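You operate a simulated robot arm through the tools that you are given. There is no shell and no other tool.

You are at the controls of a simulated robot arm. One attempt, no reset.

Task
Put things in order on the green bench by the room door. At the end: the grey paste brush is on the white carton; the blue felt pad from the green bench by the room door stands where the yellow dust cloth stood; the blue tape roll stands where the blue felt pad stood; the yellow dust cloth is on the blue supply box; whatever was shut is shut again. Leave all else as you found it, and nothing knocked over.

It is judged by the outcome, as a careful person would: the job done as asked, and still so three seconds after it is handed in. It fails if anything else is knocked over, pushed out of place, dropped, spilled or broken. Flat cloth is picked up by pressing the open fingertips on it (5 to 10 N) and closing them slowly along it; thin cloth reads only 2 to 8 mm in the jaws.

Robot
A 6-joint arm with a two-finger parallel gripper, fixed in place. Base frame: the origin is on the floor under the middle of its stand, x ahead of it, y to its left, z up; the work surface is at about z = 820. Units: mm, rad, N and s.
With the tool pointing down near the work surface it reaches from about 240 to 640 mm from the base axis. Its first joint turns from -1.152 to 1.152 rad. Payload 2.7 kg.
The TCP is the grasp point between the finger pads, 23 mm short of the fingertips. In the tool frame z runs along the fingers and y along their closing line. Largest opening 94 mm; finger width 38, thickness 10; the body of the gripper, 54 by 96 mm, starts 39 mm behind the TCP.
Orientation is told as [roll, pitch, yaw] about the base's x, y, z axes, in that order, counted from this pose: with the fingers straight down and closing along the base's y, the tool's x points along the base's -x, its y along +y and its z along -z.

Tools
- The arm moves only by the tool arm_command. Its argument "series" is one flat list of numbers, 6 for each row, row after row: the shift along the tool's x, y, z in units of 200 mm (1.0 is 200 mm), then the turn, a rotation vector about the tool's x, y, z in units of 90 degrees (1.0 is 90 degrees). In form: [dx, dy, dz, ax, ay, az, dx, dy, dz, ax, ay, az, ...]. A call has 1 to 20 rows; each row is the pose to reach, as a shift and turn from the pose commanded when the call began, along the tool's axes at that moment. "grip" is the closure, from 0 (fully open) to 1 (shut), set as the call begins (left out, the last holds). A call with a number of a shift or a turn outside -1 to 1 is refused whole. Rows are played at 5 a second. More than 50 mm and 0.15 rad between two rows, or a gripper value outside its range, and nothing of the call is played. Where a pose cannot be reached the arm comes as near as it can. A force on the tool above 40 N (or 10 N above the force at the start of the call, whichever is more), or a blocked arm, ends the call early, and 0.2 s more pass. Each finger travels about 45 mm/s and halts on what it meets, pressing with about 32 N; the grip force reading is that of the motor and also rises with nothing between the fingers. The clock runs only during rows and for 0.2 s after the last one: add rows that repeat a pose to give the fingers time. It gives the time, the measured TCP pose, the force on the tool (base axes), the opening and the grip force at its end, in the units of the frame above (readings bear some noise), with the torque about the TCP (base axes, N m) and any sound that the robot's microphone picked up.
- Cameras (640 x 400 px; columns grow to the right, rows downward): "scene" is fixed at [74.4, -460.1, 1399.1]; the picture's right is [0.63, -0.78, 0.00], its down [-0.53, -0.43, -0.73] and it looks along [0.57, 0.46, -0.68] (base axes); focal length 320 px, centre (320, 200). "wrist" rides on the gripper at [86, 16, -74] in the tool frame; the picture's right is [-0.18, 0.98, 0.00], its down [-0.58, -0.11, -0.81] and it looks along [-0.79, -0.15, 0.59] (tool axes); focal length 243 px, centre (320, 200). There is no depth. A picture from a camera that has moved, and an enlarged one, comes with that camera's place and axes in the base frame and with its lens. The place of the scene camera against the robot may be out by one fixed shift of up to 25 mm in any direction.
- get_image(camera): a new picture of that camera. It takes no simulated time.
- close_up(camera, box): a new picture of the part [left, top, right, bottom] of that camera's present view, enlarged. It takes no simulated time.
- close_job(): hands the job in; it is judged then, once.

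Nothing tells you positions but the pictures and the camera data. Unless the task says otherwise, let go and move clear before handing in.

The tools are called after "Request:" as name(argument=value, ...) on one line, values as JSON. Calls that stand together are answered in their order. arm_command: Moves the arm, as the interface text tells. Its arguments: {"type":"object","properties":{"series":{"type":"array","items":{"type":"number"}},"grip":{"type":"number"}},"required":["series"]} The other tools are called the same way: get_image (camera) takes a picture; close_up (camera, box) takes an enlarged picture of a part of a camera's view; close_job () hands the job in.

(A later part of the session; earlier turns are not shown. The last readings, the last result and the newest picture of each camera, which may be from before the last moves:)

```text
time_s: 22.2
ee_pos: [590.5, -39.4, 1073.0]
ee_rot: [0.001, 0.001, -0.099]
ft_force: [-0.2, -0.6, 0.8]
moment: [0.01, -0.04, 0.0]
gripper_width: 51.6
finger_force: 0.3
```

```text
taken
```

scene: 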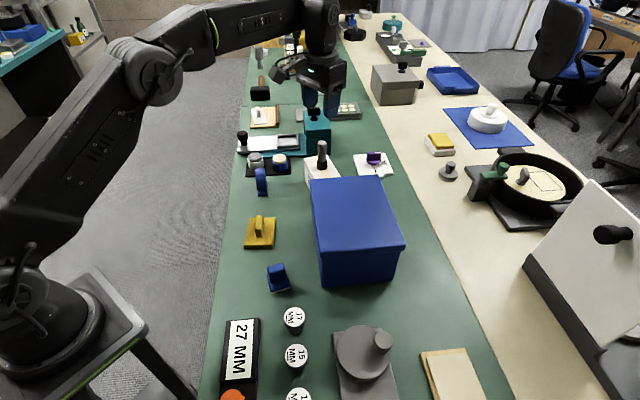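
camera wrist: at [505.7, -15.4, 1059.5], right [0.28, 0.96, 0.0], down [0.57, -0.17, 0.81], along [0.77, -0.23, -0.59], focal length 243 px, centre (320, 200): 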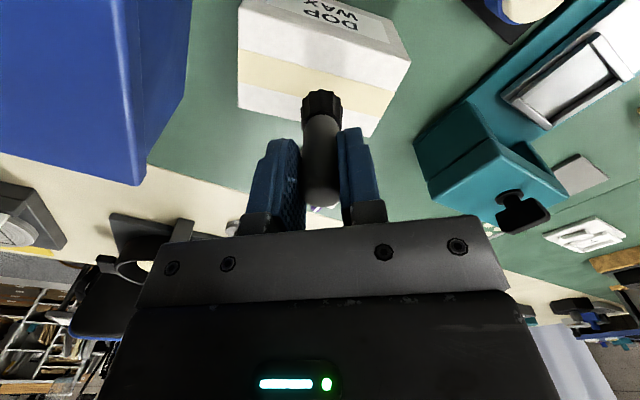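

The brush stands on the carton. Next I move to the yellow cloth with open jaws and wrist turned along its tab.

Request:
arm_command(series=[0.15, -0.007, 0.025, 0, 0, -0.042, 0.3, -0.013, 0.05, 0, 0, -0.085, 0.45, -0.02, 0.075, 0, 0, -0.127, 0.6, -0.027, 0.1, 0, 0, -0.17, 0.75, -0.033, 0.125, 0, 0, -0.212, 0.9005, -0.04, 0.15, 0, 0, -0.2546, 0.9005, -0.04, 0.15, 0, 0, -0.2546], grip=0)

Request:
arm_command(series=[0.042, 0.018, 0.104, 0, 0, -0.064, 0.085, 0.036, 0.208, 0, 0, -0.127, 0.127, 0.054, 0.312, 0, 0, -0.19, 0.169, 0.072, 0.4165, 0, 0, -0.2546, 0.169, 0.072, 0.4165, 0, 0, -0.2546])

Request:
get_image(camera="wrist")

Request:
close_up(camera="wrist", box=[220, 20, 420, 180])

```text
time_s: 23.8
ee_pos: [407.2, -29.4, 1042.3]
ee_rot: [0.001, -0.001, 0.302]
ft_force: [-0.2, -0.1, 1.1]
moment: [-0.02, -0.03, 0.01]
gripper_width: 93.8
finger_force: 0.0
```

```text
time_s: 25.0
ee_pos: [372.7, -27.2, 960.8]
ee_rot: [0.0, -0.001, 0.702]
ft_force: [0.1, 0.4, 0.2]
moment: [-0.02, 0.02, 0.04]
gripper_width: 94.0
finger_force: 0.1
```

```text
taken
camera wrist: at [295.2, -69.1, 1033.9], right [-0.49, 0.87, 0.0], down [0.51, 0.29, 0.81], along [0.7, 0.4, -0.59], focal length 243 px, centre (320, 200)
```

wrist: 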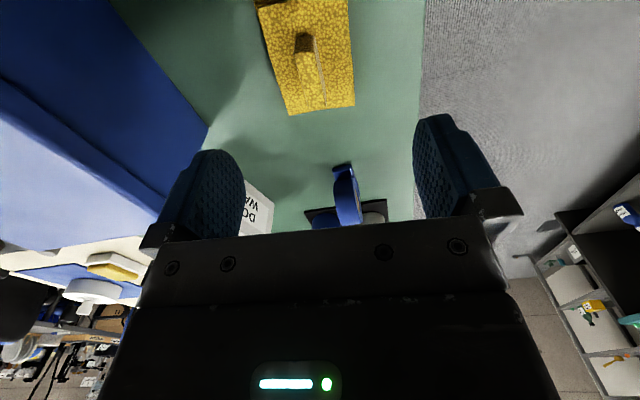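

```text
2.50 times, centred on (320, 100) of wrist
camera zoom: at [295.2, -69.1, 1033.9], right [-0.49, 0.87, 0.0], down [0.51, 0.29, 0.81], along [0.7, 0.4, -0.59], focal length 606 px, centre (320, 450)
```

zoom: 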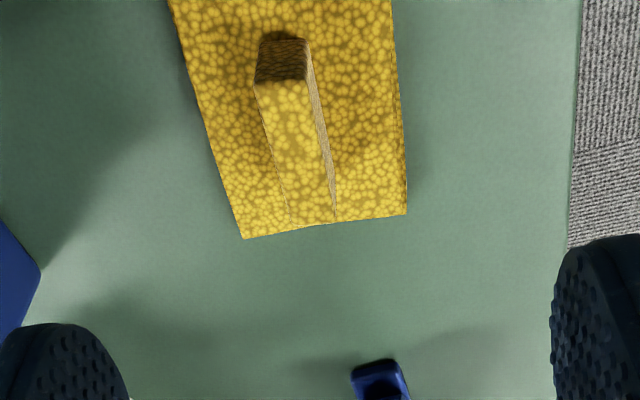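

The tab lies about 7 mm to one side of the jaws' centre and is aligned to within a degree. I correct sideways and descend in stages.

Request:
arm_command(series=[-0.0125, -0.034, 0.1, 0, 0, 0, -0.0125, -0.034, 0.25, 0, 0, 0, -0.0125, -0.034, 0.4, 0, 0, 0, -0.0125, -0.034, 0.46, 0, 0, 0, -0.0125, -0.034, 0.46, 0, 0, 0])

Request:
close_up(camera="wrist", box=[180, 60, 460, 240])

Request:
close_up(camera="scene", box=[200, 160, 340, 260])

```text
time_s: 26.2
ee_pos: [380.6, -29.1, 867.9]
ee_rot: [0.0, -0.001, 0.7]
ft_force: [0.2, 0.3, 0.1]
moment: [-0.01, 0.0, -0.04]
gripper_width: 94.0
finger_force: 0.0
```

```text
2.22 times, centred on (320, 150) of wrist
camera zoom: at [303.5, -73.0, 941.1], right [-0.49, 0.87, 0.0], down [0.51, 0.29, 0.81], along [0.7, 0.4, -0.59], focal length 539 px, centre (320, 311)
```

zoom: 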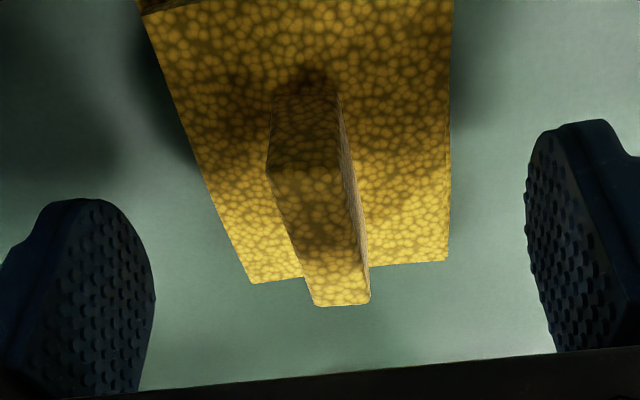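

```text
4.00 times, centred on (270, 210) of scene
camera zoom: at [74.4, -460.1, 1399.1], right [0.63, -0.78, 0.0], down [-0.53, -0.43, -0.73], along [0.57, 0.46, -0.68], focal length 1278 px, centre (520, 160)
```

zoom: 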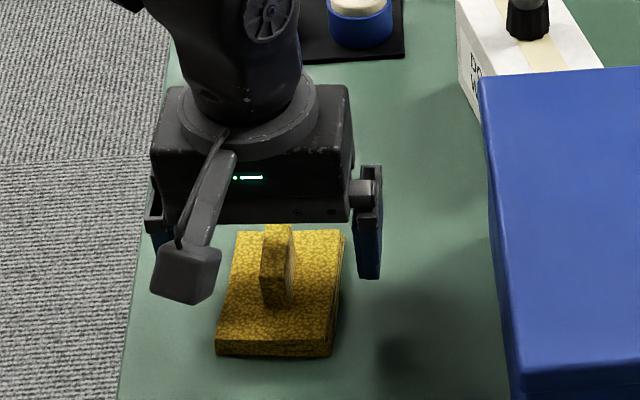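

The tab is centred between the jaws with the cloth below. I go the last few millimetres down and close.

Request:
arm_command(series=[0.005, 0.005, 0.015, 0, 0, 0, 0.005, 0.005, 0.032, 0, 0, 0, 0.005, 0.005, 0.032, 0, 0, 0])

Request:
arm_command(series=[0, 0, 0, 0, 0, 0, 0, 0, 0, 0, 0, 0, 0, 0, 0, 0, 0, 0, 0, 0, 0, 0, 0, 0, 0, 0, 0, 0, 0, 0, 0, 0, 0, 0, 0, 0, 0, 0, 0, 0, 0, 0], grip=1)

Request:
close_up(camera="wrist", box=[180, 60, 460, 240])

Request:
close_up(camera="scene", box=[200, 160, 340, 260])

```text
time_s: 27.0
ee_pos: [378.5, -28.5, 861.3]
ee_rot: [-0.001, 0.0, 0.701]
ft_force: [0.2, -0.1, -0.9]
moment: [0.02, -0.02, -0.03]
gripper_width: 94.2
finger_force: 0.1
```

```text
time_s: 28.6
ee_pos: [379.4, -30.4, 861.8]
ee_rot: [0.0, 0.0, 0.7]
ft_force: [1.2, 0.2, 1.7]
moment: [0.0, -0.03, -0.02]
gripper_width: 14.4
finger_force: 31.7
```

```text
2.22 times, centred on (320, 150) of wrist
camera zoom: at [301.2, -72.3, 934.8], right [-0.49, 0.87, 0.0], down [0.51, 0.29, 0.81], along [0.7, 0.4, -0.59], focal length 539 px, centre (320, 311)
```

zoom: 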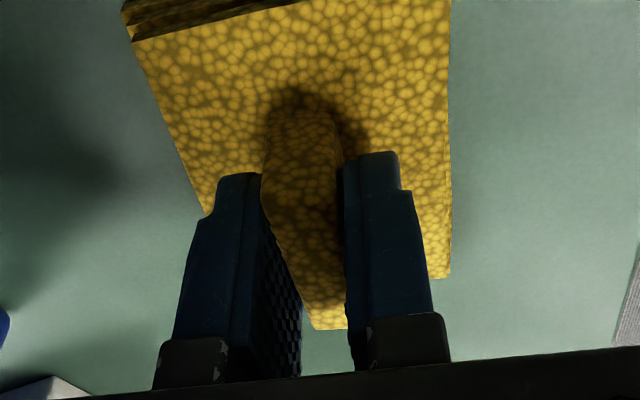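

```text
4.00 times, centred on (270, 210) of scene
camera zoom: at [74.4, -460.1, 1399.1], right [0.63, -0.78, 0.0], down [-0.53, -0.43, -0.73], along [0.57, 0.46, -0.68], focal length 1278 px, centre (520, 160)
```

zoom: 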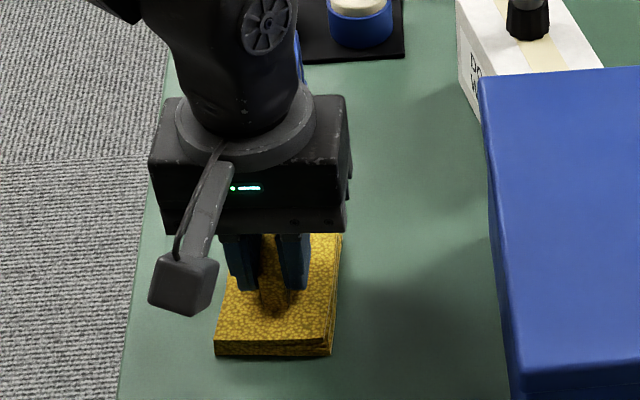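

The tab is gripped at 14.4 mm. I lift the cloth straight up, slowly at first.

Request:
arm_command(series=[0, 0, -0.03, 0, 0, 0, 0, 0, -0.08, 0, 0, 0, 0, 0, -0.16, 0, 0, 0, 0, 0, -0.28, 0, 0, 0, 0, 0, -0.42, 0, 0, 0, 0, 0, -0.56, 0, 0, 0, 0, 0, -0.7, 0, 0, 0, 0, 0, -0.8, 0, 0, 0, 0, 0, -0.8, 0, 0, 0])

Request:
get_image(camera="scene")

Request:
get_image(camera="wrist")

```text
time_s: 30.6
ee_pos: [379.8, -30.9, 1023.2]
ee_rot: [0.0, 0.001, 0.701]
ft_force: [0.3, 0.3, -0.3]
moment: [0.0, -0.03, 0.0]
gripper_width: 14.5
finger_force: 32.0
```

```text
taken
```

scene: 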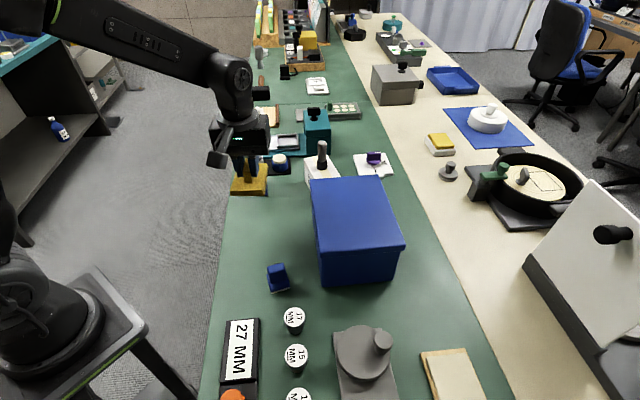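

```text
taken
camera wrist: at [301.4, -73.5, 1096.4], right [-0.49, 0.87, 0.0], down [0.51, 0.29, 0.81], along [0.7, 0.4, -0.59], focal length 243 px, centre (320, 200)
```

wrist: 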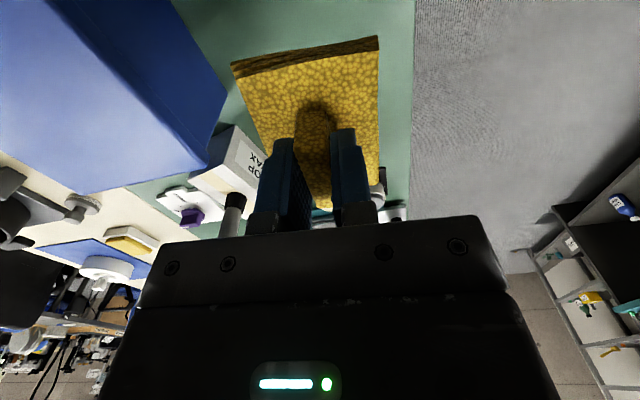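

The cloth hangs level. I carry it over the blue box's lid at a safe height.

Request:
arm_command(series=[0.017, -0.104, 0, 0, 0, 0, 0.034, -0.209, 0, 0, 0, 0, 0.051, -0.313, 0, 0, 0, 0, 0.068, -0.418, 0, 0, 0, 0, 0.085, -0.522, 0, 0, 0, 0, 0.1025, -0.6265, 0, 0, 0, 0, 0.1025, -0.6265, 0, 0, 0, 0])

Request:
arm_command(series=[0.017, -0.105, 0, 0, 0, -0.013, 0.034, -0.21, 0, 0, 0, -0.026, 0.051, -0.315, 0, 0, 0, -0.039, 0.067, -0.421, 0, 0, 0, -0.051, 0.067, -0.421, 0, 0, 0, -0.051])

Request:
get_image(camera="scene")

Request:
get_image(camera="wrist")

Request:
close_up(camera="scene", box=[280, 120, 440, 300])

```text
time_s: 32.2
ee_pos: [444.1, -140.4, 1023.7]
ee_rot: [-0.001, -0.001, 0.7]
ft_force: [1.3, -0.2, -0.8]
moment: [-0.02, -0.01, 0.0]
gripper_width: 14.4
finger_force: 31.7
```

```text
time_s: 33.4
ee_pos: [489.0, -212.4, 1024.4]
ee_rot: [0.0, -0.001, 0.781]
ft_force: [-0.3, -0.4, 0.7]
moment: [0.01, 0.02, -0.03]
gripper_width: 14.4
finger_force: 31.7
```

```text
taken
```

scene: 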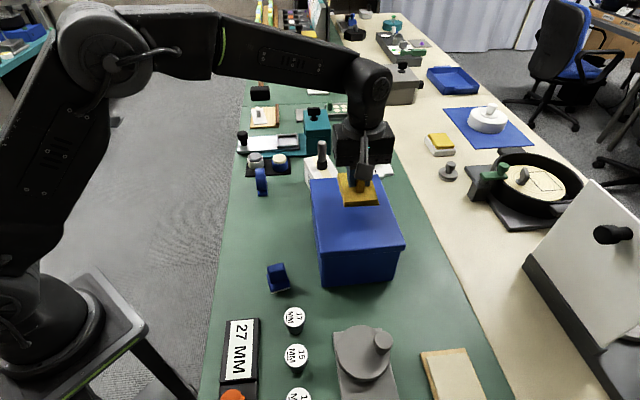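

```text
taken
camera wrist: at [414.9, -261.7, 1097.2], right [-0.56, 0.83, 0.0], down [0.49, 0.33, 0.81], along [0.67, 0.45, -0.59], focal length 243 px, centre (320, 200)
```

wrist: 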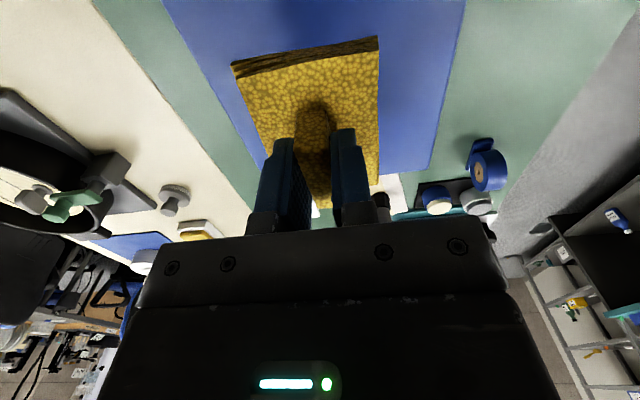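

```text
2.22 times, centred on (360, 210) of scene
camera zoom: at [74.4, -460.1, 1399.1], right [0.63, -0.78, 0.0], down [-0.53, -0.43, -0.73], along [0.57, 0.46, -0.68], focal length 710 px, centre (231, 178)
```

zoom: 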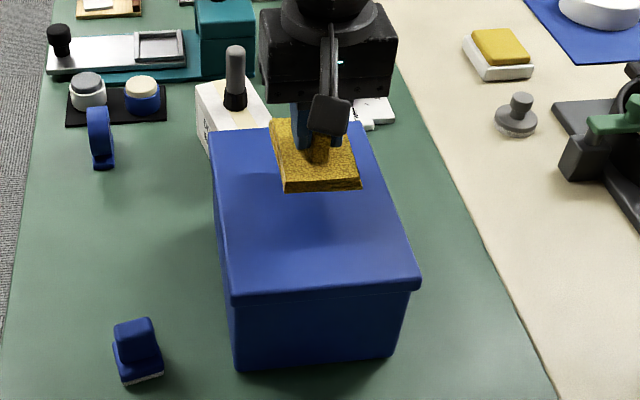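

The cloth is centred over the lid. I lower it toward the box top in stages.

Request:
arm_command(series=[0, 0, 0.08, 0, 0, 0, 0, 0, 0.16, 0, 0, 0, 0, 0, 0.22, 0, 0, 0, 0, 0, 0.235, 0, 0, 0, 0, 0, 0.235, 0, 0, 0])

Request:
close_up(camera="scene", box=[300, 140, 420, 240])

```text
time_s: 34.6
ee_pos: [487.8, -212.7, 975.9]
ee_rot: [0.002, 0.0, 0.779]
ft_force: [-0.2, 0.4, -0.4]
moment: [0.01, 0.01, -0.02]
gripper_width: 14.4
finger_force: 31.9
```

```text
4.00 times, centred on (360, 190) of scene
camera zoom: at [74.4, -460.1, 1399.1], right [0.63, -0.78, 0.0], down [-0.53, -0.43, -0.73], along [0.57, 0.46, -0.68], focal length 1278 px, centre (160, 240)
```

zoom: 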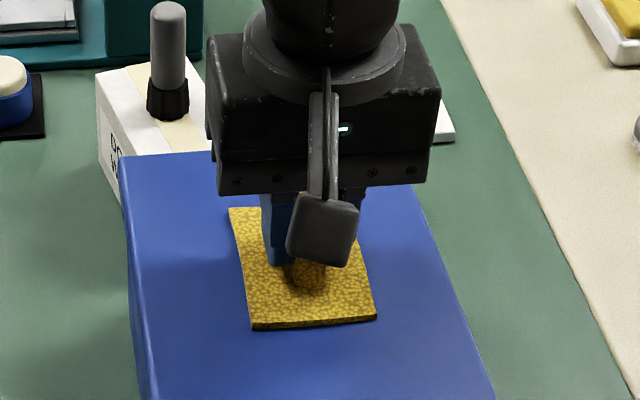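

The cloth is just above the lid with no contact yet. I lower 3 mm at a time.

Request:
arm_command(series=[0, 0, 0.008, 0, 0, 0, 0, 0, 0.016, 0, 0, 0, 0, 0, 0.016, 0, 0, 0])

```text
time_s: 35.4
ee_pos: [490.2, -212.3, 973.8]
ee_rot: [-0.001, -0.002, 0.78]
ft_force: [-2.4, 3.4, 12.1]
moment: [0.03, 0.14, 0.01]
gripper_width: 14.3
finger_force: 32.3
```

Contact at about 12 N; the cloth is on the lid. I back off slightly and then open the jaws.

Request:
arm_command(series=[0, 0, -0.007, 0, 0, 0, 0, 0, -0.007, 0, 0, 0])

Request:
close_up(camera="scene", box=[300, 140, 420, 240])

```text
time_s: 36.0
ee_pos: [488.9, -212.6, 973.4]
ee_rot: [-0.001, -0.002, 0.78]
ft_force: [2.5, -0.6, 5.0]
moment: [0.03, -0.14, 0.02]
gripper_width: 14.1
finger_force: 31.9
```

```text
4.00 times, centred on (360, 190) of scene
camera zoom: at [74.4, -460.1, 1399.1], right [0.63, -0.78, 0.0], down [-0.53, -0.43, -0.73], along [0.57, 0.46, -0.68], focal length 1278 px, centre (160, 240)
```

zoom: 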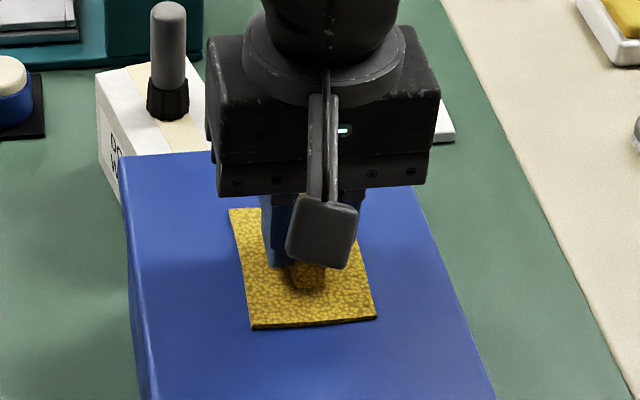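

It rests lightly on the lid. I open and then rise straight up.

Request:
arm_command(series=[0, 0, 0, 0, 0, 0, 0, 0, 0, 0, 0, 0, 0, 0, 0, 0, 0, 0, 0, 0, 0, 0, 0, 0], grip=0.4)

Request:
arm_command(series=[0, 0, -0.04, 0, 0, 0, 0, 0, -0.12, 0, 0, 0, 0, 0, -0.22, 0, 0, 0, 0, 0, -0.35, 0, 0, 0, 0, 0, -0.45, 0, 0, 0, 0, 0, -0.45, 0, 0, 0])

Request:
get_image(camera="scene")

Request:
get_image(camera="wrist")

```text
time_s: 37.0
ee_pos: [489.3, -211.9, 974.5]
ee_rot: [0.0, 0.0, 0.781]
ft_force: [-0.5, 1.2, 0.0]
moment: [0.0, -0.01, 0.02]
gripper_width: 56.2
finger_force: 0.0
```

```text
time_s: 38.4
ee_pos: [486.3, -211.4, 1065.3]
ee_rot: [0.0, 0.0, 0.778]
ft_force: [0.8, -0.8, -0.6]
moment: [0.0, -0.01, 0.02]
gripper_width: 56.6
finger_force: 0.0
```

```text
taken
```

scene: 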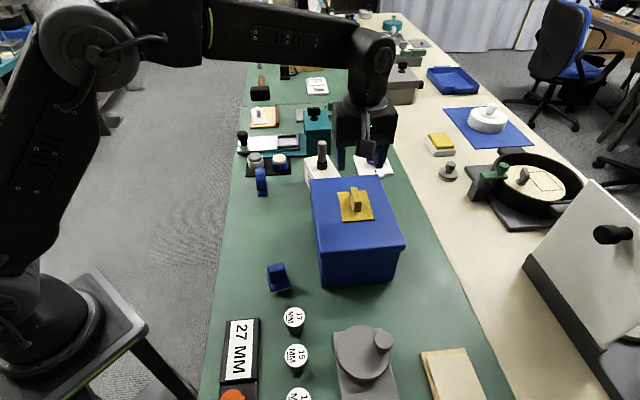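

```text
taken
camera wrist: at [412.5, -261.0, 1137.6], right [-0.56, 0.83, 0.0], down [0.49, 0.33, 0.81], along [0.67, 0.45, -0.59], focal length 243 px, centre (320, 200)
```

wrist: 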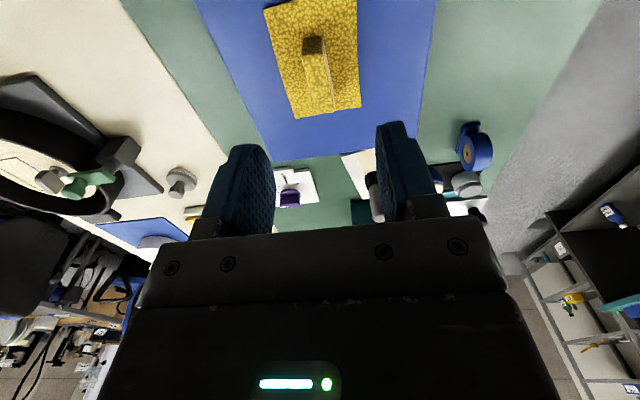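

The cloth lies on the lid, and nothing else changed. Now I go over the felt pad, turning the wrist to grip across the handle's thinner side.

Request:
arm_command(series=[0.043, 0.082, 0.02, 0, 0, 0.085, 0.086, 0.164, 0.05, 0, 0, 0.171, 0.129, 0.246, 0.1, 0, 0, 0.256, 0.172, 0.328, 0.15, 0, 0, 0.341, 0.2145, 0.41, 0.21, 0, 0, 0.4265, 0.257, 0.492, 0.27, 0, 0, 0.512, 0.3, 0.574, 0.33, 0, 0, 0.597, 0.343, 0.656, 0.39, 0, 0, 0.682, 0.386, 0.738, 0.46, 0, 0, 0.768, 0.429, 0.82, 0.52, 0, 0, 0.853, 0.429, 0.82, 0.52, 0, 0, 0.853])

Request:
get_image(camera="wrist")

Request:
close_up(camera="wrist", box=[220, 0, 420, 180])

Request:
get_image(camera="scene")

```text
time_s: 40.8
ee_pos: [310.4, -155.4, 962.9]
ee_rot: [0.001, 0.002, -0.563]
ft_force: [-1.1, -0.5, 0.0]
moment: [-0.06, -0.02, -0.01]
gripper_width: 56.4
finger_force: 0.1
```

```text
taken
camera wrist: at [244.3, -95.9, 1035.1], right [0.68, 0.73, 0.0], down [0.43, -0.4, 0.81], along [0.59, -0.55, -0.59], focal length 243 px, centre (320, 200)
```

wrist: 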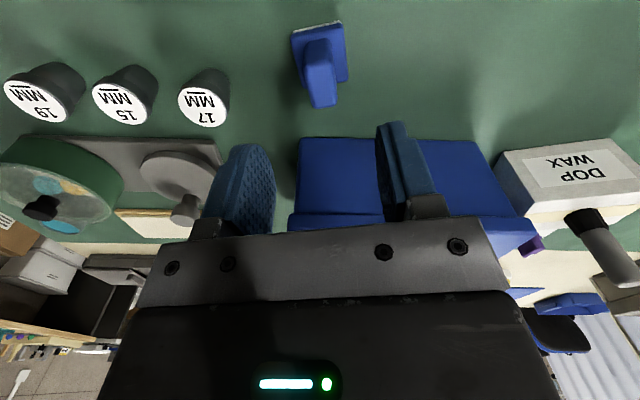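

```text
2.22 times, centred on (320, 90) of wrist
camera zoom: at [244.3, -95.9, 1035.1], right [0.68, 0.73, 0.0], down [0.43, -0.4, 0.81], along [0.59, -0.55, -0.59], focal length 539 px, centre (320, 444)
```

zoom: 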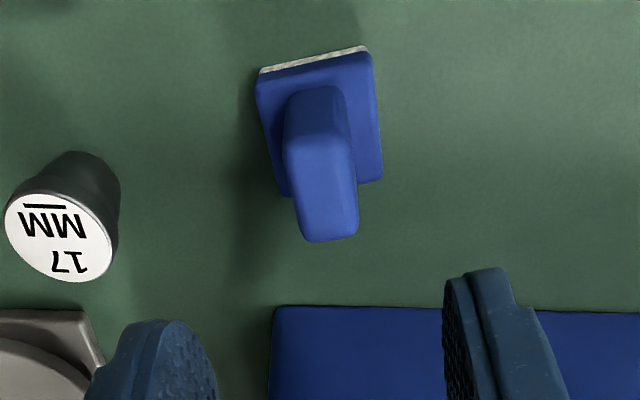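

```text
taken
```

scene: 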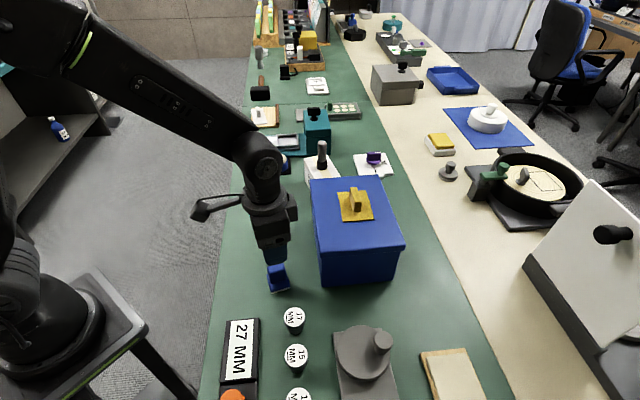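

The pad's handle is nearly centred between the jaws. I make a small correction and descend around the handle.

Request:
arm_command(series=[-0.011, 0.006, 0.1, 0, 0, -0.013, -0.011, 0.006, 0.25, 0, 0, -0.013, -0.011, 0.006, 0.38, 0, 0, -0.013, -0.011, 0.006, 0.45, 0, 0, -0.013, -0.011, 0.006, 0.45, 0, 0, -0.013])

Request:
close_up(camera="wrist", box=[180, 60, 460, 240])

Request:
close_up(camera="scene", box=[220, 220, 340, 310])

```text
time_s: 42.0
ee_pos: [314.1, -155.3, 871.7]
ee_rot: [-0.001, -0.001, -0.538]
ft_force: [-0.4, -0.6, 0.9]
moment: [0.0, -0.02, 0.01]
gripper_width: 56.5
finger_force: 0.0
```

```text
2.22 times, centred on (320, 150) of wrist
camera zoom: at [246.2, -96.8, 944.4], right [0.66, 0.75, 0.0], down [0.44, -0.39, 0.81], along [0.6, -0.53, -0.59], focal length 539 px, centre (320, 311)
```

zoom: 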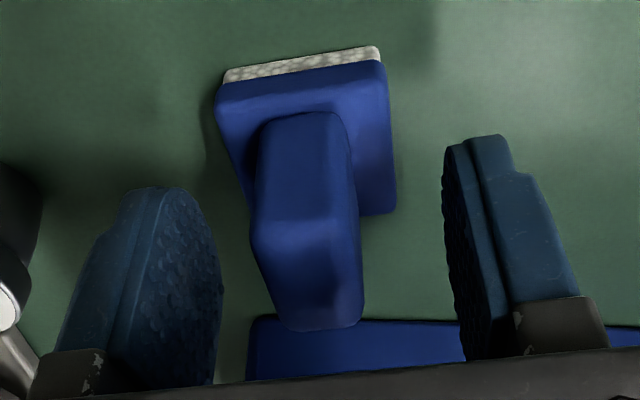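

```text
4.44 times, centred on (280, 265) of scene
camera zoom: at [74.4, -460.1, 1399.1], right [0.63, -0.78, 0.0], down [-0.53, -0.43, -0.73], along [0.57, 0.46, -0.68], focal length 1420 px, centre (498, -89)
```

zoom: 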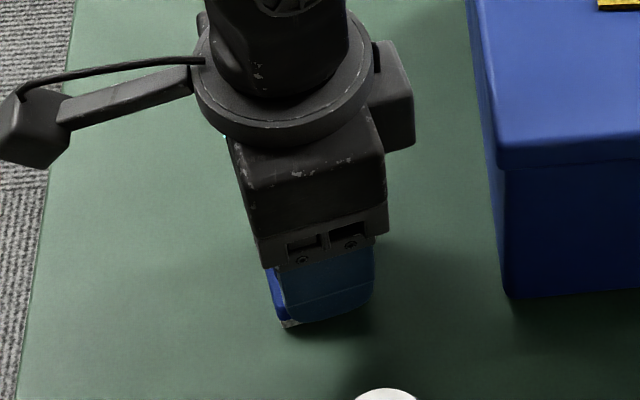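

The handle is well inside the jaws. I lower about 9 mm more, then close.

Request:
arm_command(series=[0, -0.005, 0.025, 0, 0, 0, 0, -0.01, 0.045, 0, 0, 0, 0, -0.01, 0.045, 0, 0, 0])

Request:
arm_command(series=[0, 0, 0, 0, 0, 0, 0, 0, 0, 0, 0, 0, 0, 0, 0, 0, 0, 0, 0, 0, 0, 0, 0, 0, 0, 0, 0, 0, 0, 0, 0, 0, 0, 0, 0, 0], grip=1)

Request:
close_up(camera="wrist", box=[180, 60, 460, 240])

Request:
close_up(camera="scene", box=[220, 220, 340, 310])

```text
time_s: 42.8
ee_pos: [312.5, -157.9, 861.4]
ee_rot: [0.001, 0.0, -0.539]
ft_force: [0.5, -0.2, 0.0]
moment: [-0.02, 0.0, 0.01]
gripper_width: 56.4
finger_force: 0.1
```

```text
time_s: 44.2
ee_pos: [313.2, -157.6, 862.2]
ee_rot: [0.001, 0.001, -0.539]
ft_force: [0.3, 0.5, 2.8]
moment: [-0.01, -0.04, 0.01]
gripper_width: 19.3
finger_force: 31.6
```

```text
2.22 times, centred on (320, 150) of wrist
camera zoom: at [245.6, -99.2, 935.1], right [0.66, 0.75, 0.0], down [0.44, -0.39, 0.81], along [0.6, -0.53, -0.59], focal length 539 px, centre (320, 311)
```

zoom: 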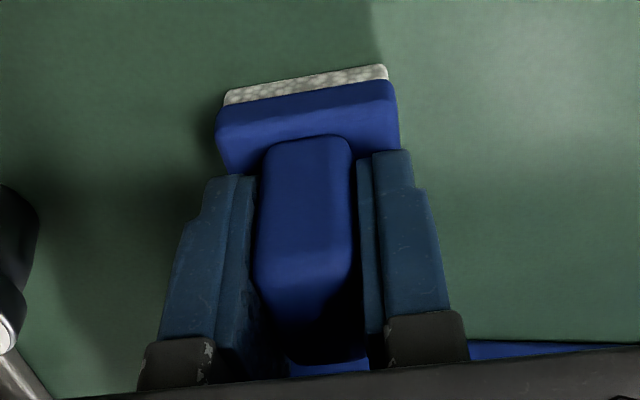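

```text
4.44 times, centred on (280, 265) of scene
camera zoom: at [74.3, -460.1, 1399.1], right [0.63, -0.78, 0.0], down [-0.53, -0.43, -0.73], along [0.57, 0.46, -0.68], focal length 1420 px, centre (498, -89)
```

zoom: 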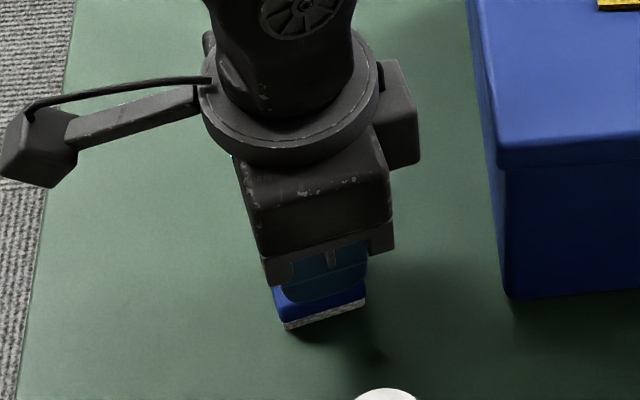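

The handle is held at 19.3 mm. I lift the pad and carry it toward the spot where the cloth stood.

Request:
arm_command(series=[0, 0, -0.03, 0, 0, 0, 0, 0, -0.08, 0, 0, 0, 0, 0, -0.18, 0, 0, 0, 0, 0, -0.32, 0, 0, 0, 0, 0, -0.4, 0, 0, 0, 0, 0, -0.4, 0, 0, 0])

Request:
arm_command(series=[0.0075, 0.118, 0, 0, 0, 0, 0.015, 0.236, 0, 0, 0, 0, 0.0225, 0.354, 0, 0, 0, 0, 0.03, 0.472, 0, 0, 0, 0, 0.0375, 0.59, 0, 0, 0, 0, 0.045, 0.7075, 0, 0, 0, 0, 0.045, 0.7075, 0, 0, 0, 0])

Request:
get_image(camera="scene")

Request:
get_image(camera="wrist")

```text
time_s: 45.6
ee_pos: [311.8, -158.8, 941.1]
ee_rot: [-0.001, 0.0, -0.54]
ft_force: [-0.2, 0.3, -0.9]
moment: [0.03, -0.02, 0.0]
gripper_width: 19.3
finger_force: 32.3
```

```text
time_s: 47.2
ee_pos: [377.8, -32.4, 941.4]
ee_rot: [0.0, 0.001, -0.539]
ft_force: [0.0, -0.5, -1.1]
moment: [-0.04, -0.02, -0.01]
gripper_width: 19.5
finger_force: 31.3
```

```text
taken
```

scene: 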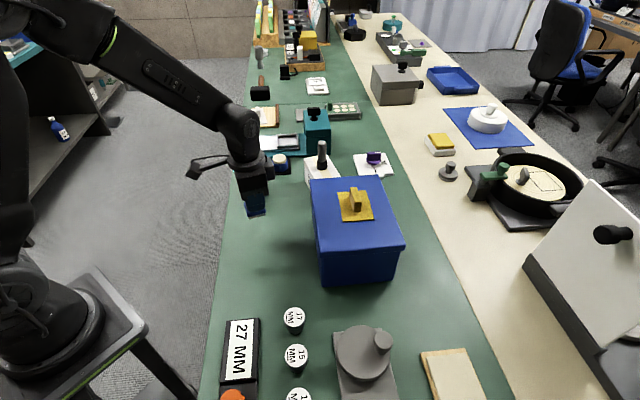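

```text
taken
camera wrist: at [311.1, 25.8, 1014.2], right [0.66, 0.75, 0.0], down [0.44, -0.39, 0.81], along [0.6, -0.53, -0.59], focal length 243 px, centre (320, 200)
```

wrist: 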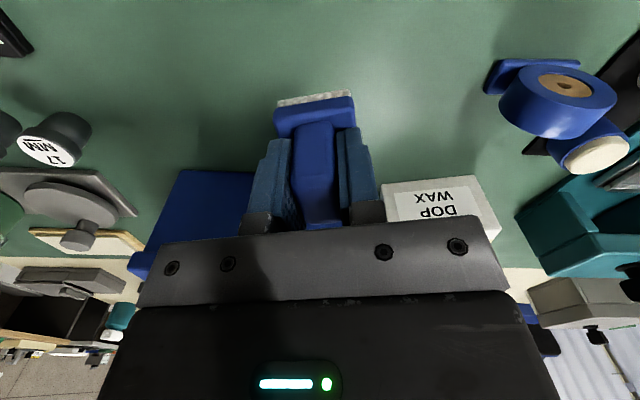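

The pad is above the cloth's former spot, and that area is empty. I lower it.

Request:
arm_command(series=[0, 0, 0.1, 0, 0, 0, 0, 0, 0.22, 0, 0, 0, 0, 0, 0.32, 0, 0, 0, 0, 0, 0.37, 0, 0, 0, 0, 0, 0.37, 0, 0, 0])

Request:
arm_command(series=[0, 0, 0.01, 0, 0, 0, 0, 0, 0.02, 0, 0, 0, 0, 0, 0.02, 0, 0, 0])

Request:
close_up(camera="scene", box=[200, 180, 320, 270])

```text
time_s: 48.4
ee_pos: [378.3, -30.9, 866.3]
ee_rot: [0.002, -0.001, -0.541]
ft_force: [-0.7, 0.2, 0.4]
moment: [-0.04, -0.02, -0.02]
gripper_width: 19.5
finger_force: 31.8
```

```text
time_s: 49.2
ee_pos: [378.8, -33.0, 861.8]
ee_rot: [-0.001, 0.0, -0.541]
ft_force: [-0.4, 0.2, -0.7]
moment: [0.01, 0.05, -0.01]
gripper_width: 19.5
finger_force: 31.6
```

```text
4.44 times, centred on (260, 225) of scene
camera zoom: at [74.4, -460.1, 1399.1], right [0.63, -0.78, 0.0], down [-0.53, -0.43, -0.73], along [0.57, 0.46, -0.68], focal length 1420 px, centre (587, 89)
```

zoom: 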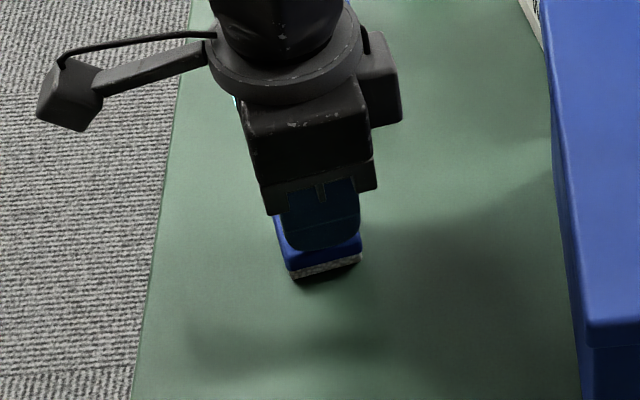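

No contact yet. I continue down in small steps.

Request:
arm_command(series=[0, 0, 0.006, 0, 0, 0, 0, 0, 0.012, 0, 0, 0, 0, 0, 0.012, 0, 0, 0])

```text
time_s: 50.0
ee_pos: [378.3, -31.9, 861.1]
ee_rot: [0.001, -0.002, -0.54]
ft_force: [-5.1, -3.9, 21.2]
moment: [0.01, 0.28, 0.0]
gripper_width: 19.5
finger_force: 31.8
```

Contact made (21 N). I back off about 2 mm of command to relieve it.

Request:
arm_command(series=[0, 0, -0.009, 0, 0, 0, 0, 0, -0.009, 0, 0, 0])

```text
time_s: 50.6
ee_pos: [377.3, -30.6, 862.7]
ee_rot: [-0.001, 0.0, -0.538]
ft_force: [-0.4, -0.1, -0.2]
moment: [-0.04, 0.01, 0.01]
gripper_width: 19.4
finger_force: 31.7
```

It is right at the surface now. I nudge half a millimetre down and open.

Request:
arm_command(series=[0, 0, 0.003, 0, 0, 0, 0, 0, 0.003, 0, 0, 0])

Request:
arm_command(series=[0, 0, 0, 0, 0, 0, 0, 0, 0, 0, 0, 0, 0, 0, 0, 0, 0, 0, 0, 0, 0, 0, 0, 0], grip=0.4)

Request:
close_up(camera="wrist", box=[180, 60, 460, 240])

```text
time_s: 51.2
ee_pos: [379.6, -31.3, 861.9]
ee_rot: [0.0, -0.001, -0.539]
ft_force: [-3.2, 1.7, 10.6]
moment: [0.07, 0.17, -0.01]
gripper_width: 19.7
finger_force: 32.2
```

```text
time_s: 52.2
ee_pos: [378.3, -30.7, 861.7]
ee_rot: [0.001, 0.0, -0.539]
ft_force: [0.5, -0.3, -0.2]
moment: [0.01, 0.0, 0.0]
gripper_width: 56.4
finger_force: 0.1
```

```text
2.22 times, centred on (320, 150) of wrist
camera zoom: at [311.3, 27.2, 934.6], right [0.66, 0.75, 0.0], down [0.44, -0.39, 0.81], along [0.6, -0.53, -0.59], focal length 539 px, centre (320, 311)
```

zoom: 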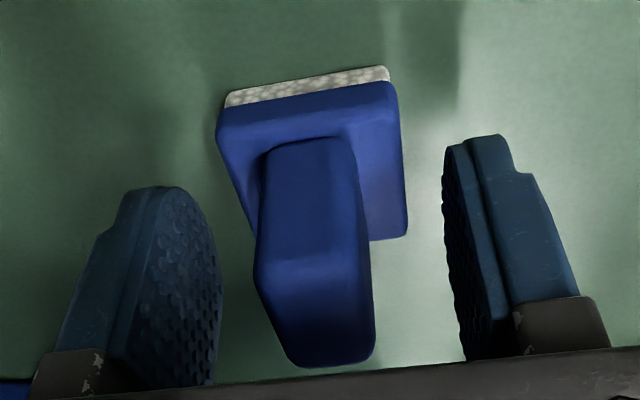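

The pad stands on its own. I rise and check its position.

Request:
arm_command(series=[0, 0, -0.05, 0, 0, 0, 0, 0, -0.15, 0, 0, 0, 0, 0, -0.3, 0, 0, 0, 0, 0, -0.5, 0, 0, 0, 0, 0, -0.65, 0, 0, 0, 0, 0, -0.65, 0, 0, 0])

Request:
close_up(camera="wrist", box=[220, 0, 420, 160])

Request:
close_up(camera="scene", box=[200, 140, 340, 300])

Request:
get_image(camera="wrist")

```text
time_s: 53.6
ee_pos: [380.1, -31.0, 991.7]
ee_rot: [0.001, 0.001, -0.54]
ft_force: [0.2, 0.0, -0.4]
moment: [-0.03, -0.03, 0.01]
gripper_width: 56.3
finger_force: 0.0
```

```text
2.50 times, centred on (320, 80) of wrist
camera zoom: at [312.8, 27.9, 1064.8], right [0.66, 0.75, 0.0], down [0.44, -0.39, 0.81], along [0.6, -0.53, -0.59], focal length 606 px, centre (320, 500)
```

zoom: 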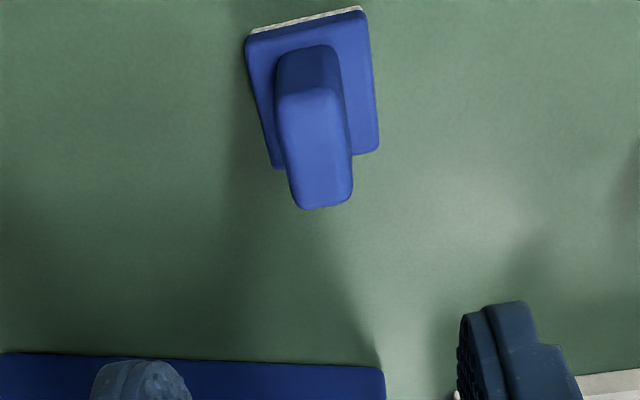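

```text
2.50 times, centred on (270, 220) of scene
camera zoom: at [74.4, -460.1, 1399.1], right [0.63, -0.78, 0.0], down [-0.53, -0.43, -0.73], along [0.57, 0.46, -0.68], focal length 799 px, centre (445, 150)
```

zoom: 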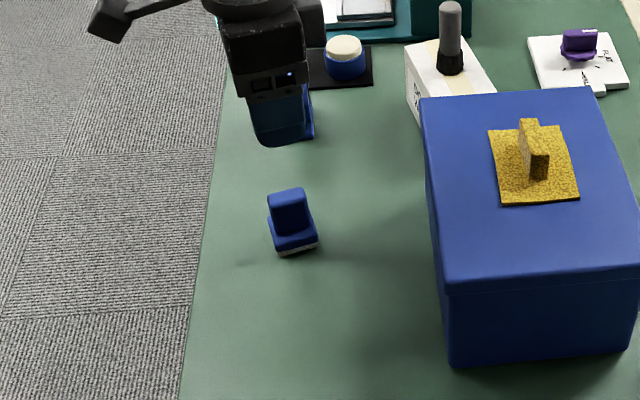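

```text
taken
camera wrist: at [312.8, 27.9, 1064.8], right [0.66, 0.75, 0.0], down [0.44, -0.39, 0.81], along [0.6, -0.53, -0.59], focal length 243 px, centre (320, 200)
```

wrist: 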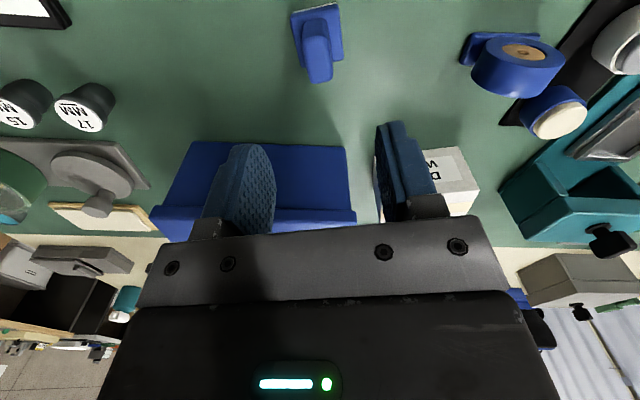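

The pad appears where the cloth was. I compare more precisely in an enlarged view before going on.

Request:
close_up(camera="scene", box=[230, 205, 310, 300])

Request:
close_up(camera="wrist", box=[420, 0, 640, 140])

```text
4.21 times, centred on (270, 252) of scene
camera zoom: at [74.4, -460.1, 1399.1], right [0.63, -0.78, 0.0], down [-0.53, -0.43, -0.73], along [0.57, 0.46, -0.68], focal length 1346 px, centre (530, -21)
```

zoom: 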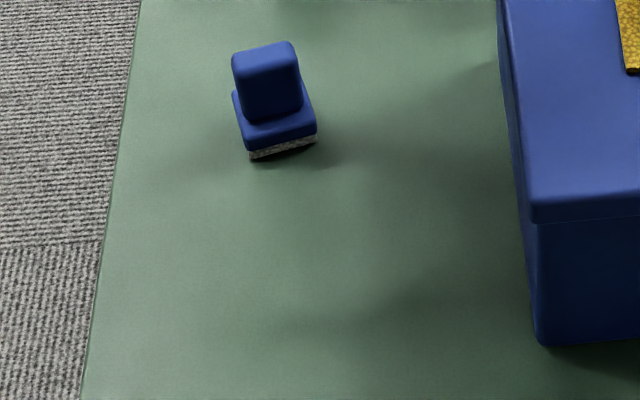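

```text
2.86 times, centred on (530, 70) of wrist
camera zoom: at [312.8, 27.9, 1064.8], right [0.66, 0.75, 0.0], down [0.44, -0.39, 0.81], along [0.6, -0.53, -0.59], focal length 693 px, centre (-280, 571)
```

zoom: 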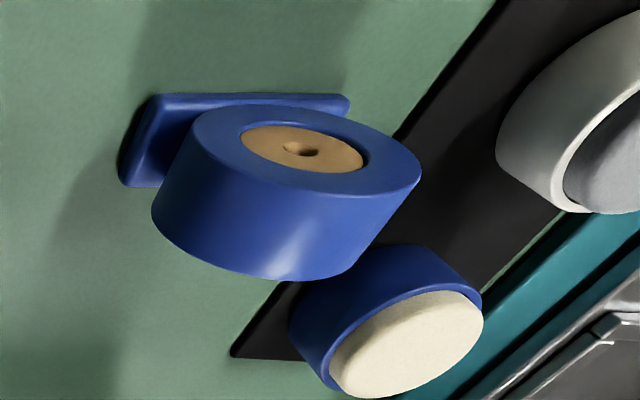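

The pad is within 2–3 mm of the cloth's former centre. Next I move above the blue tape roll, turning the wrist so the jaws close across its width.

Request:
arm_command(series=[-0.017, 0.078, 0, 0, 0, -0.089, -0.035, 0.156, 0, 0, 0, -0.178, -0.052, 0.234, 0, 0, 0, -0.266, -0.069, 0.312, 0, 0, 0, -0.355, -0.087, 0.39, 0, 0, 0, -0.444, -0.104, 0.468, 0, 0, 0, -0.533, -0.121, 0.546, 0, 0, 0, -0.622, -0.139, 0.624, 0, 0, 0, -0.71, -0.156, 0.702, 0, 0, 0, -0.8, -0.1735, 0.78, 0, 0, 0, -0.888, -0.1735, 0.78, 0, 0, 0, -0.888], grip=0.2)

Request:
get_image(camera="wrist")

Request:
close_up(camera="wrist", box=[220, 0, 420, 180])

Request:
get_image(camera="scene")

```text
time_s: 56.0
ee_pos: [487.6, 84.5, 991.4]
ee_rot: [0.0, -0.001, 0.857]
ft_force: [-0.8, 0.7, -1.1]
moment: [0.01, -0.02, -0.01]
gripper_width: 75.5
finger_force: 0.1
```

```text
taken
camera wrist: at [417.2, 29.6, 1064.4], right [-0.62, 0.78, 0.0], down [0.46, 0.37, 0.81], along [0.63, 0.5, -0.59], focal length 243 px, centre (320, 200)
```

wrist: 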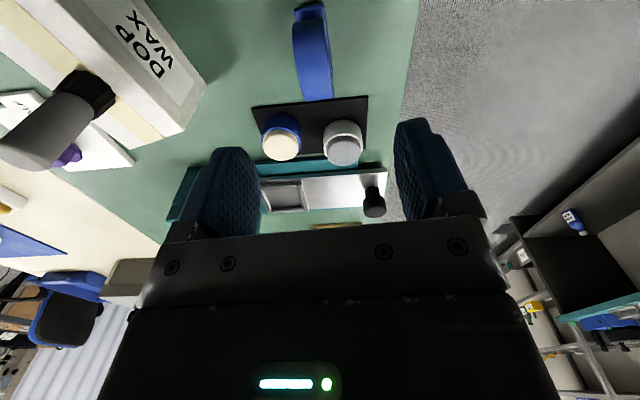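

```text
2.22 times, centred on (320, 90) of wrist
camera zoom: at [417.2, 29.6, 1064.4], right [-0.62, 0.78, 0.0], down [0.46, 0.37, 0.81], along [0.63, 0.5, -0.59], focal length 539 px, centre (320, 444)
```

zoom: 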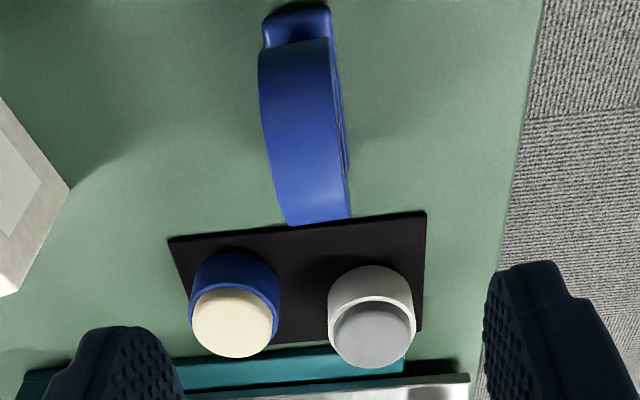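

```text
taken
```

scene: 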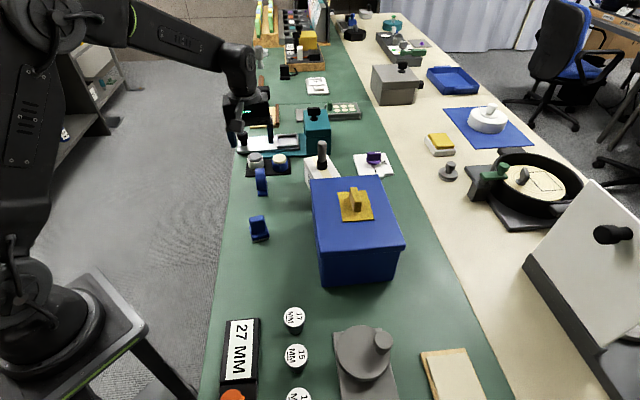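

The roll (about 57 mm across, 22 mm wide, on a small foot) is centred near (494,85). I correct about 6 mm each way and descend part of the way to check.

Request:
arm_command(series=[-0.016, -0.014, 0.05, 0, 0, 0.008, -0.0315, -0.0275, 0.15, 0, 0, 0.016, -0.0315, -0.0275, 0.28, 0, 0, 0.016, -0.0315, -0.0275, 0.38, 0, 0, 0.016, -0.0315, -0.0275, 0.38, 0, 0, 0.016])

Request:
get_image(camera="wrist")

Request:
close_up(camera="wrist", box=[180, 40, 460, 240])

```text
time_s: 57.2
ee_pos: [494.8, 86.0, 917.3]
ee_rot: [-0.001, -0.001, 0.83]
ft_force: [0.6, 0.5, -0.8]
moment: [0.0, 0.03, 0.02]
gripper_width: 75.4
finger_force: 0.1
```

```text
taken
camera wrist: at [423.6, 32.9, 990.2], right [-0.6, 0.8, 0.0], down [0.47, 0.36, 0.81], along [0.64, 0.48, -0.59], focal length 243 px, centre (320, 200)
```

wrist: 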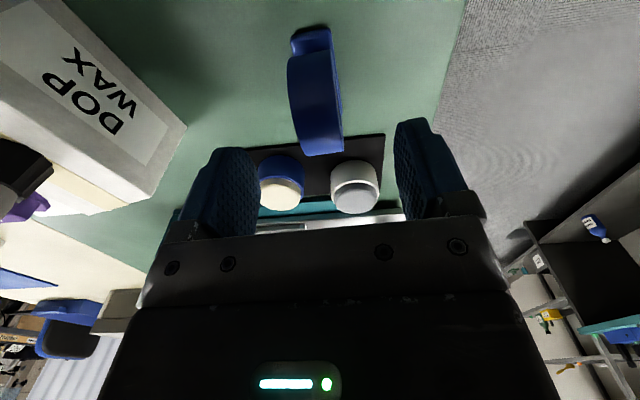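

```text
2.00 times, centred on (320, 140) of wrist
camera zoom: at [423.6, 32.9, 990.2], right [-0.6, 0.8, 0.0], down [0.47, 0.36, 0.81], along [0.64, 0.48, -0.59], focal length 485 px, centre (320, 320)
```

zoom: 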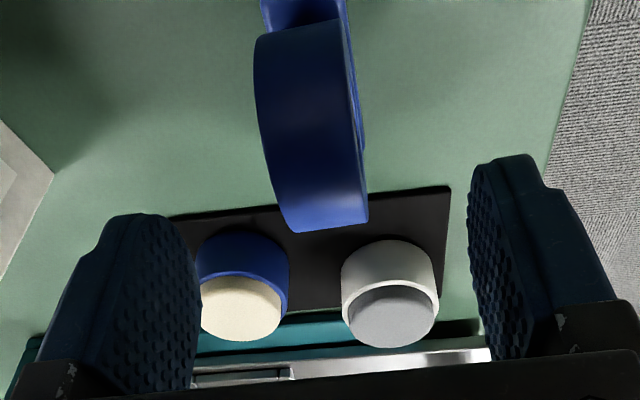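

The roll is centred between the open fingers. I descend the rest of the way and check again.

Request:
arm_command(series=[0, -0.004, 0.08, 0, 0, 0, 0, -0.006, 0.16, 0, 0, 0, 0, -0.006, 0.23, 0, 0, 0, 0, -0.006, 0.268, 0, 0, 0, 0, -0.006, 0.268, 0, 0, 0])

Request:
close_up(camera="wrist", box=[180, 40, 460, 240])

Request:
close_up(camera="scene", box=[210, 110, 330, 210])

```text
time_s: 58.4
ee_pos: [497.1, 86.1, 862.5]
ee_rot: [0.0, 0.0, 0.83]
ft_force: [-0.1, -0.3, 0.0]
moment: [-0.01, 0.01, -0.01]
gripper_width: 75.2
finger_force: 0.1
```

```text
2.00 times, centred on (320, 140) of wrist
camera zoom: at [424.9, 33.1, 935.5], right [-0.6, 0.8, 0.0], down [0.47, 0.36, 0.81], along [0.64, 0.49, -0.59], focal length 485 px, centre (320, 320)
```

zoom: 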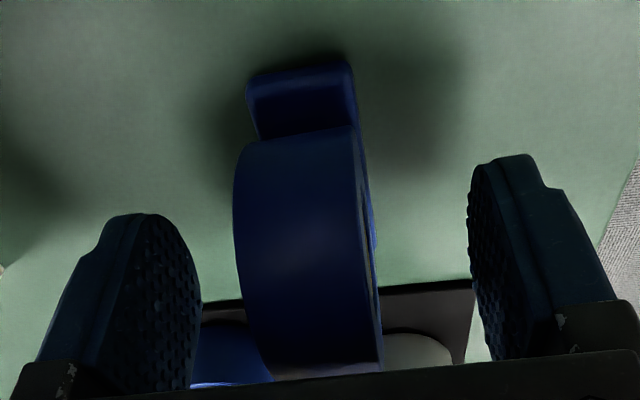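

```text
4.00 times, centred on (270, 160) of scene
camera zoom: at [74.4, -460.1, 1399.1], right [0.63, -0.78, 0.0], down [-0.53, -0.43, -0.73], along [0.57, 0.46, -0.68], focal length 1278 px, centre (520, 360)
```

zoom: 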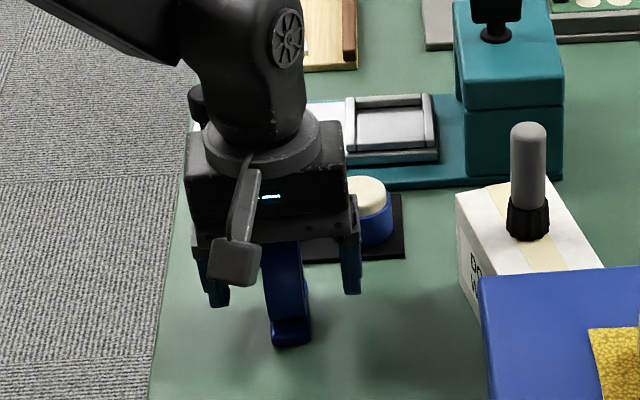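

The roll is centred between the jaws, fingertips just above its foot. Closing.

Request:
arm_command(series=[0, 0, 0, 0, 0, 0, 0, 0, 0, 0, 0, 0, 0, 0, 0, 0, 0, 0, 0, 0, 0, 0, 0, 0, 0, 0, 0, 0, 0, 0, 0, 0, 0, 0, 0, 0, 0, 0, 0, 0, 0, 0], grip=1)

Request:
close_up(camera="wrist", box=[180, 40, 460, 240])

Request:
close_up(camera="scene", box=[210, 110, 330, 210])

```text
time_s: 60.0
ee_pos: [496.3, 86.3, 862.6]
ee_rot: [0.0, 0.001, 0.83]
ft_force: [0.3, 0.0, 0.4]
moment: [-0.01, -0.02, 0.0]
gripper_width: 24.7
finger_force: 32.0
```

```text
2.00 times, centred on (320, 140) of wrist
camera zoom: at [424.9, 33.1, 935.8], right [-0.6, 0.8, 0.0], down [0.47, 0.36, 0.81], along [0.64, 0.49, -0.59], focal length 485 px, centre (320, 320)
```

zoom: 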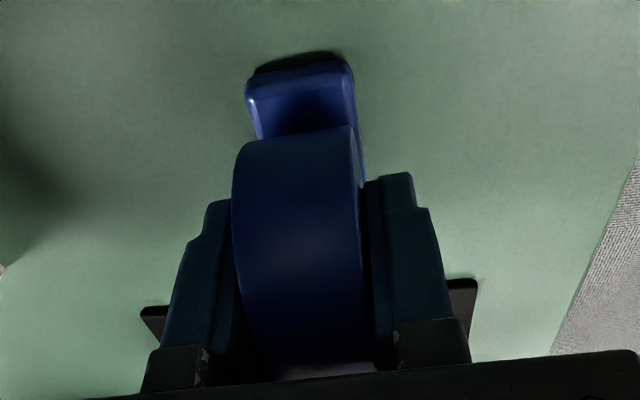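

```text
4.00 times, centred on (270, 160) of scene
camera zoom: at [74.4, -460.1, 1399.1], right [0.63, -0.78, 0.0], down [-0.53, -0.43, -0.73], along [0.57, 0.46, -0.68], focal length 1278 px, centre (520, 360)
```

zoom: 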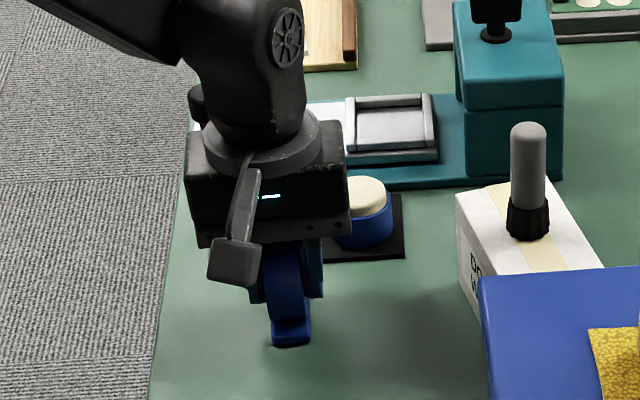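

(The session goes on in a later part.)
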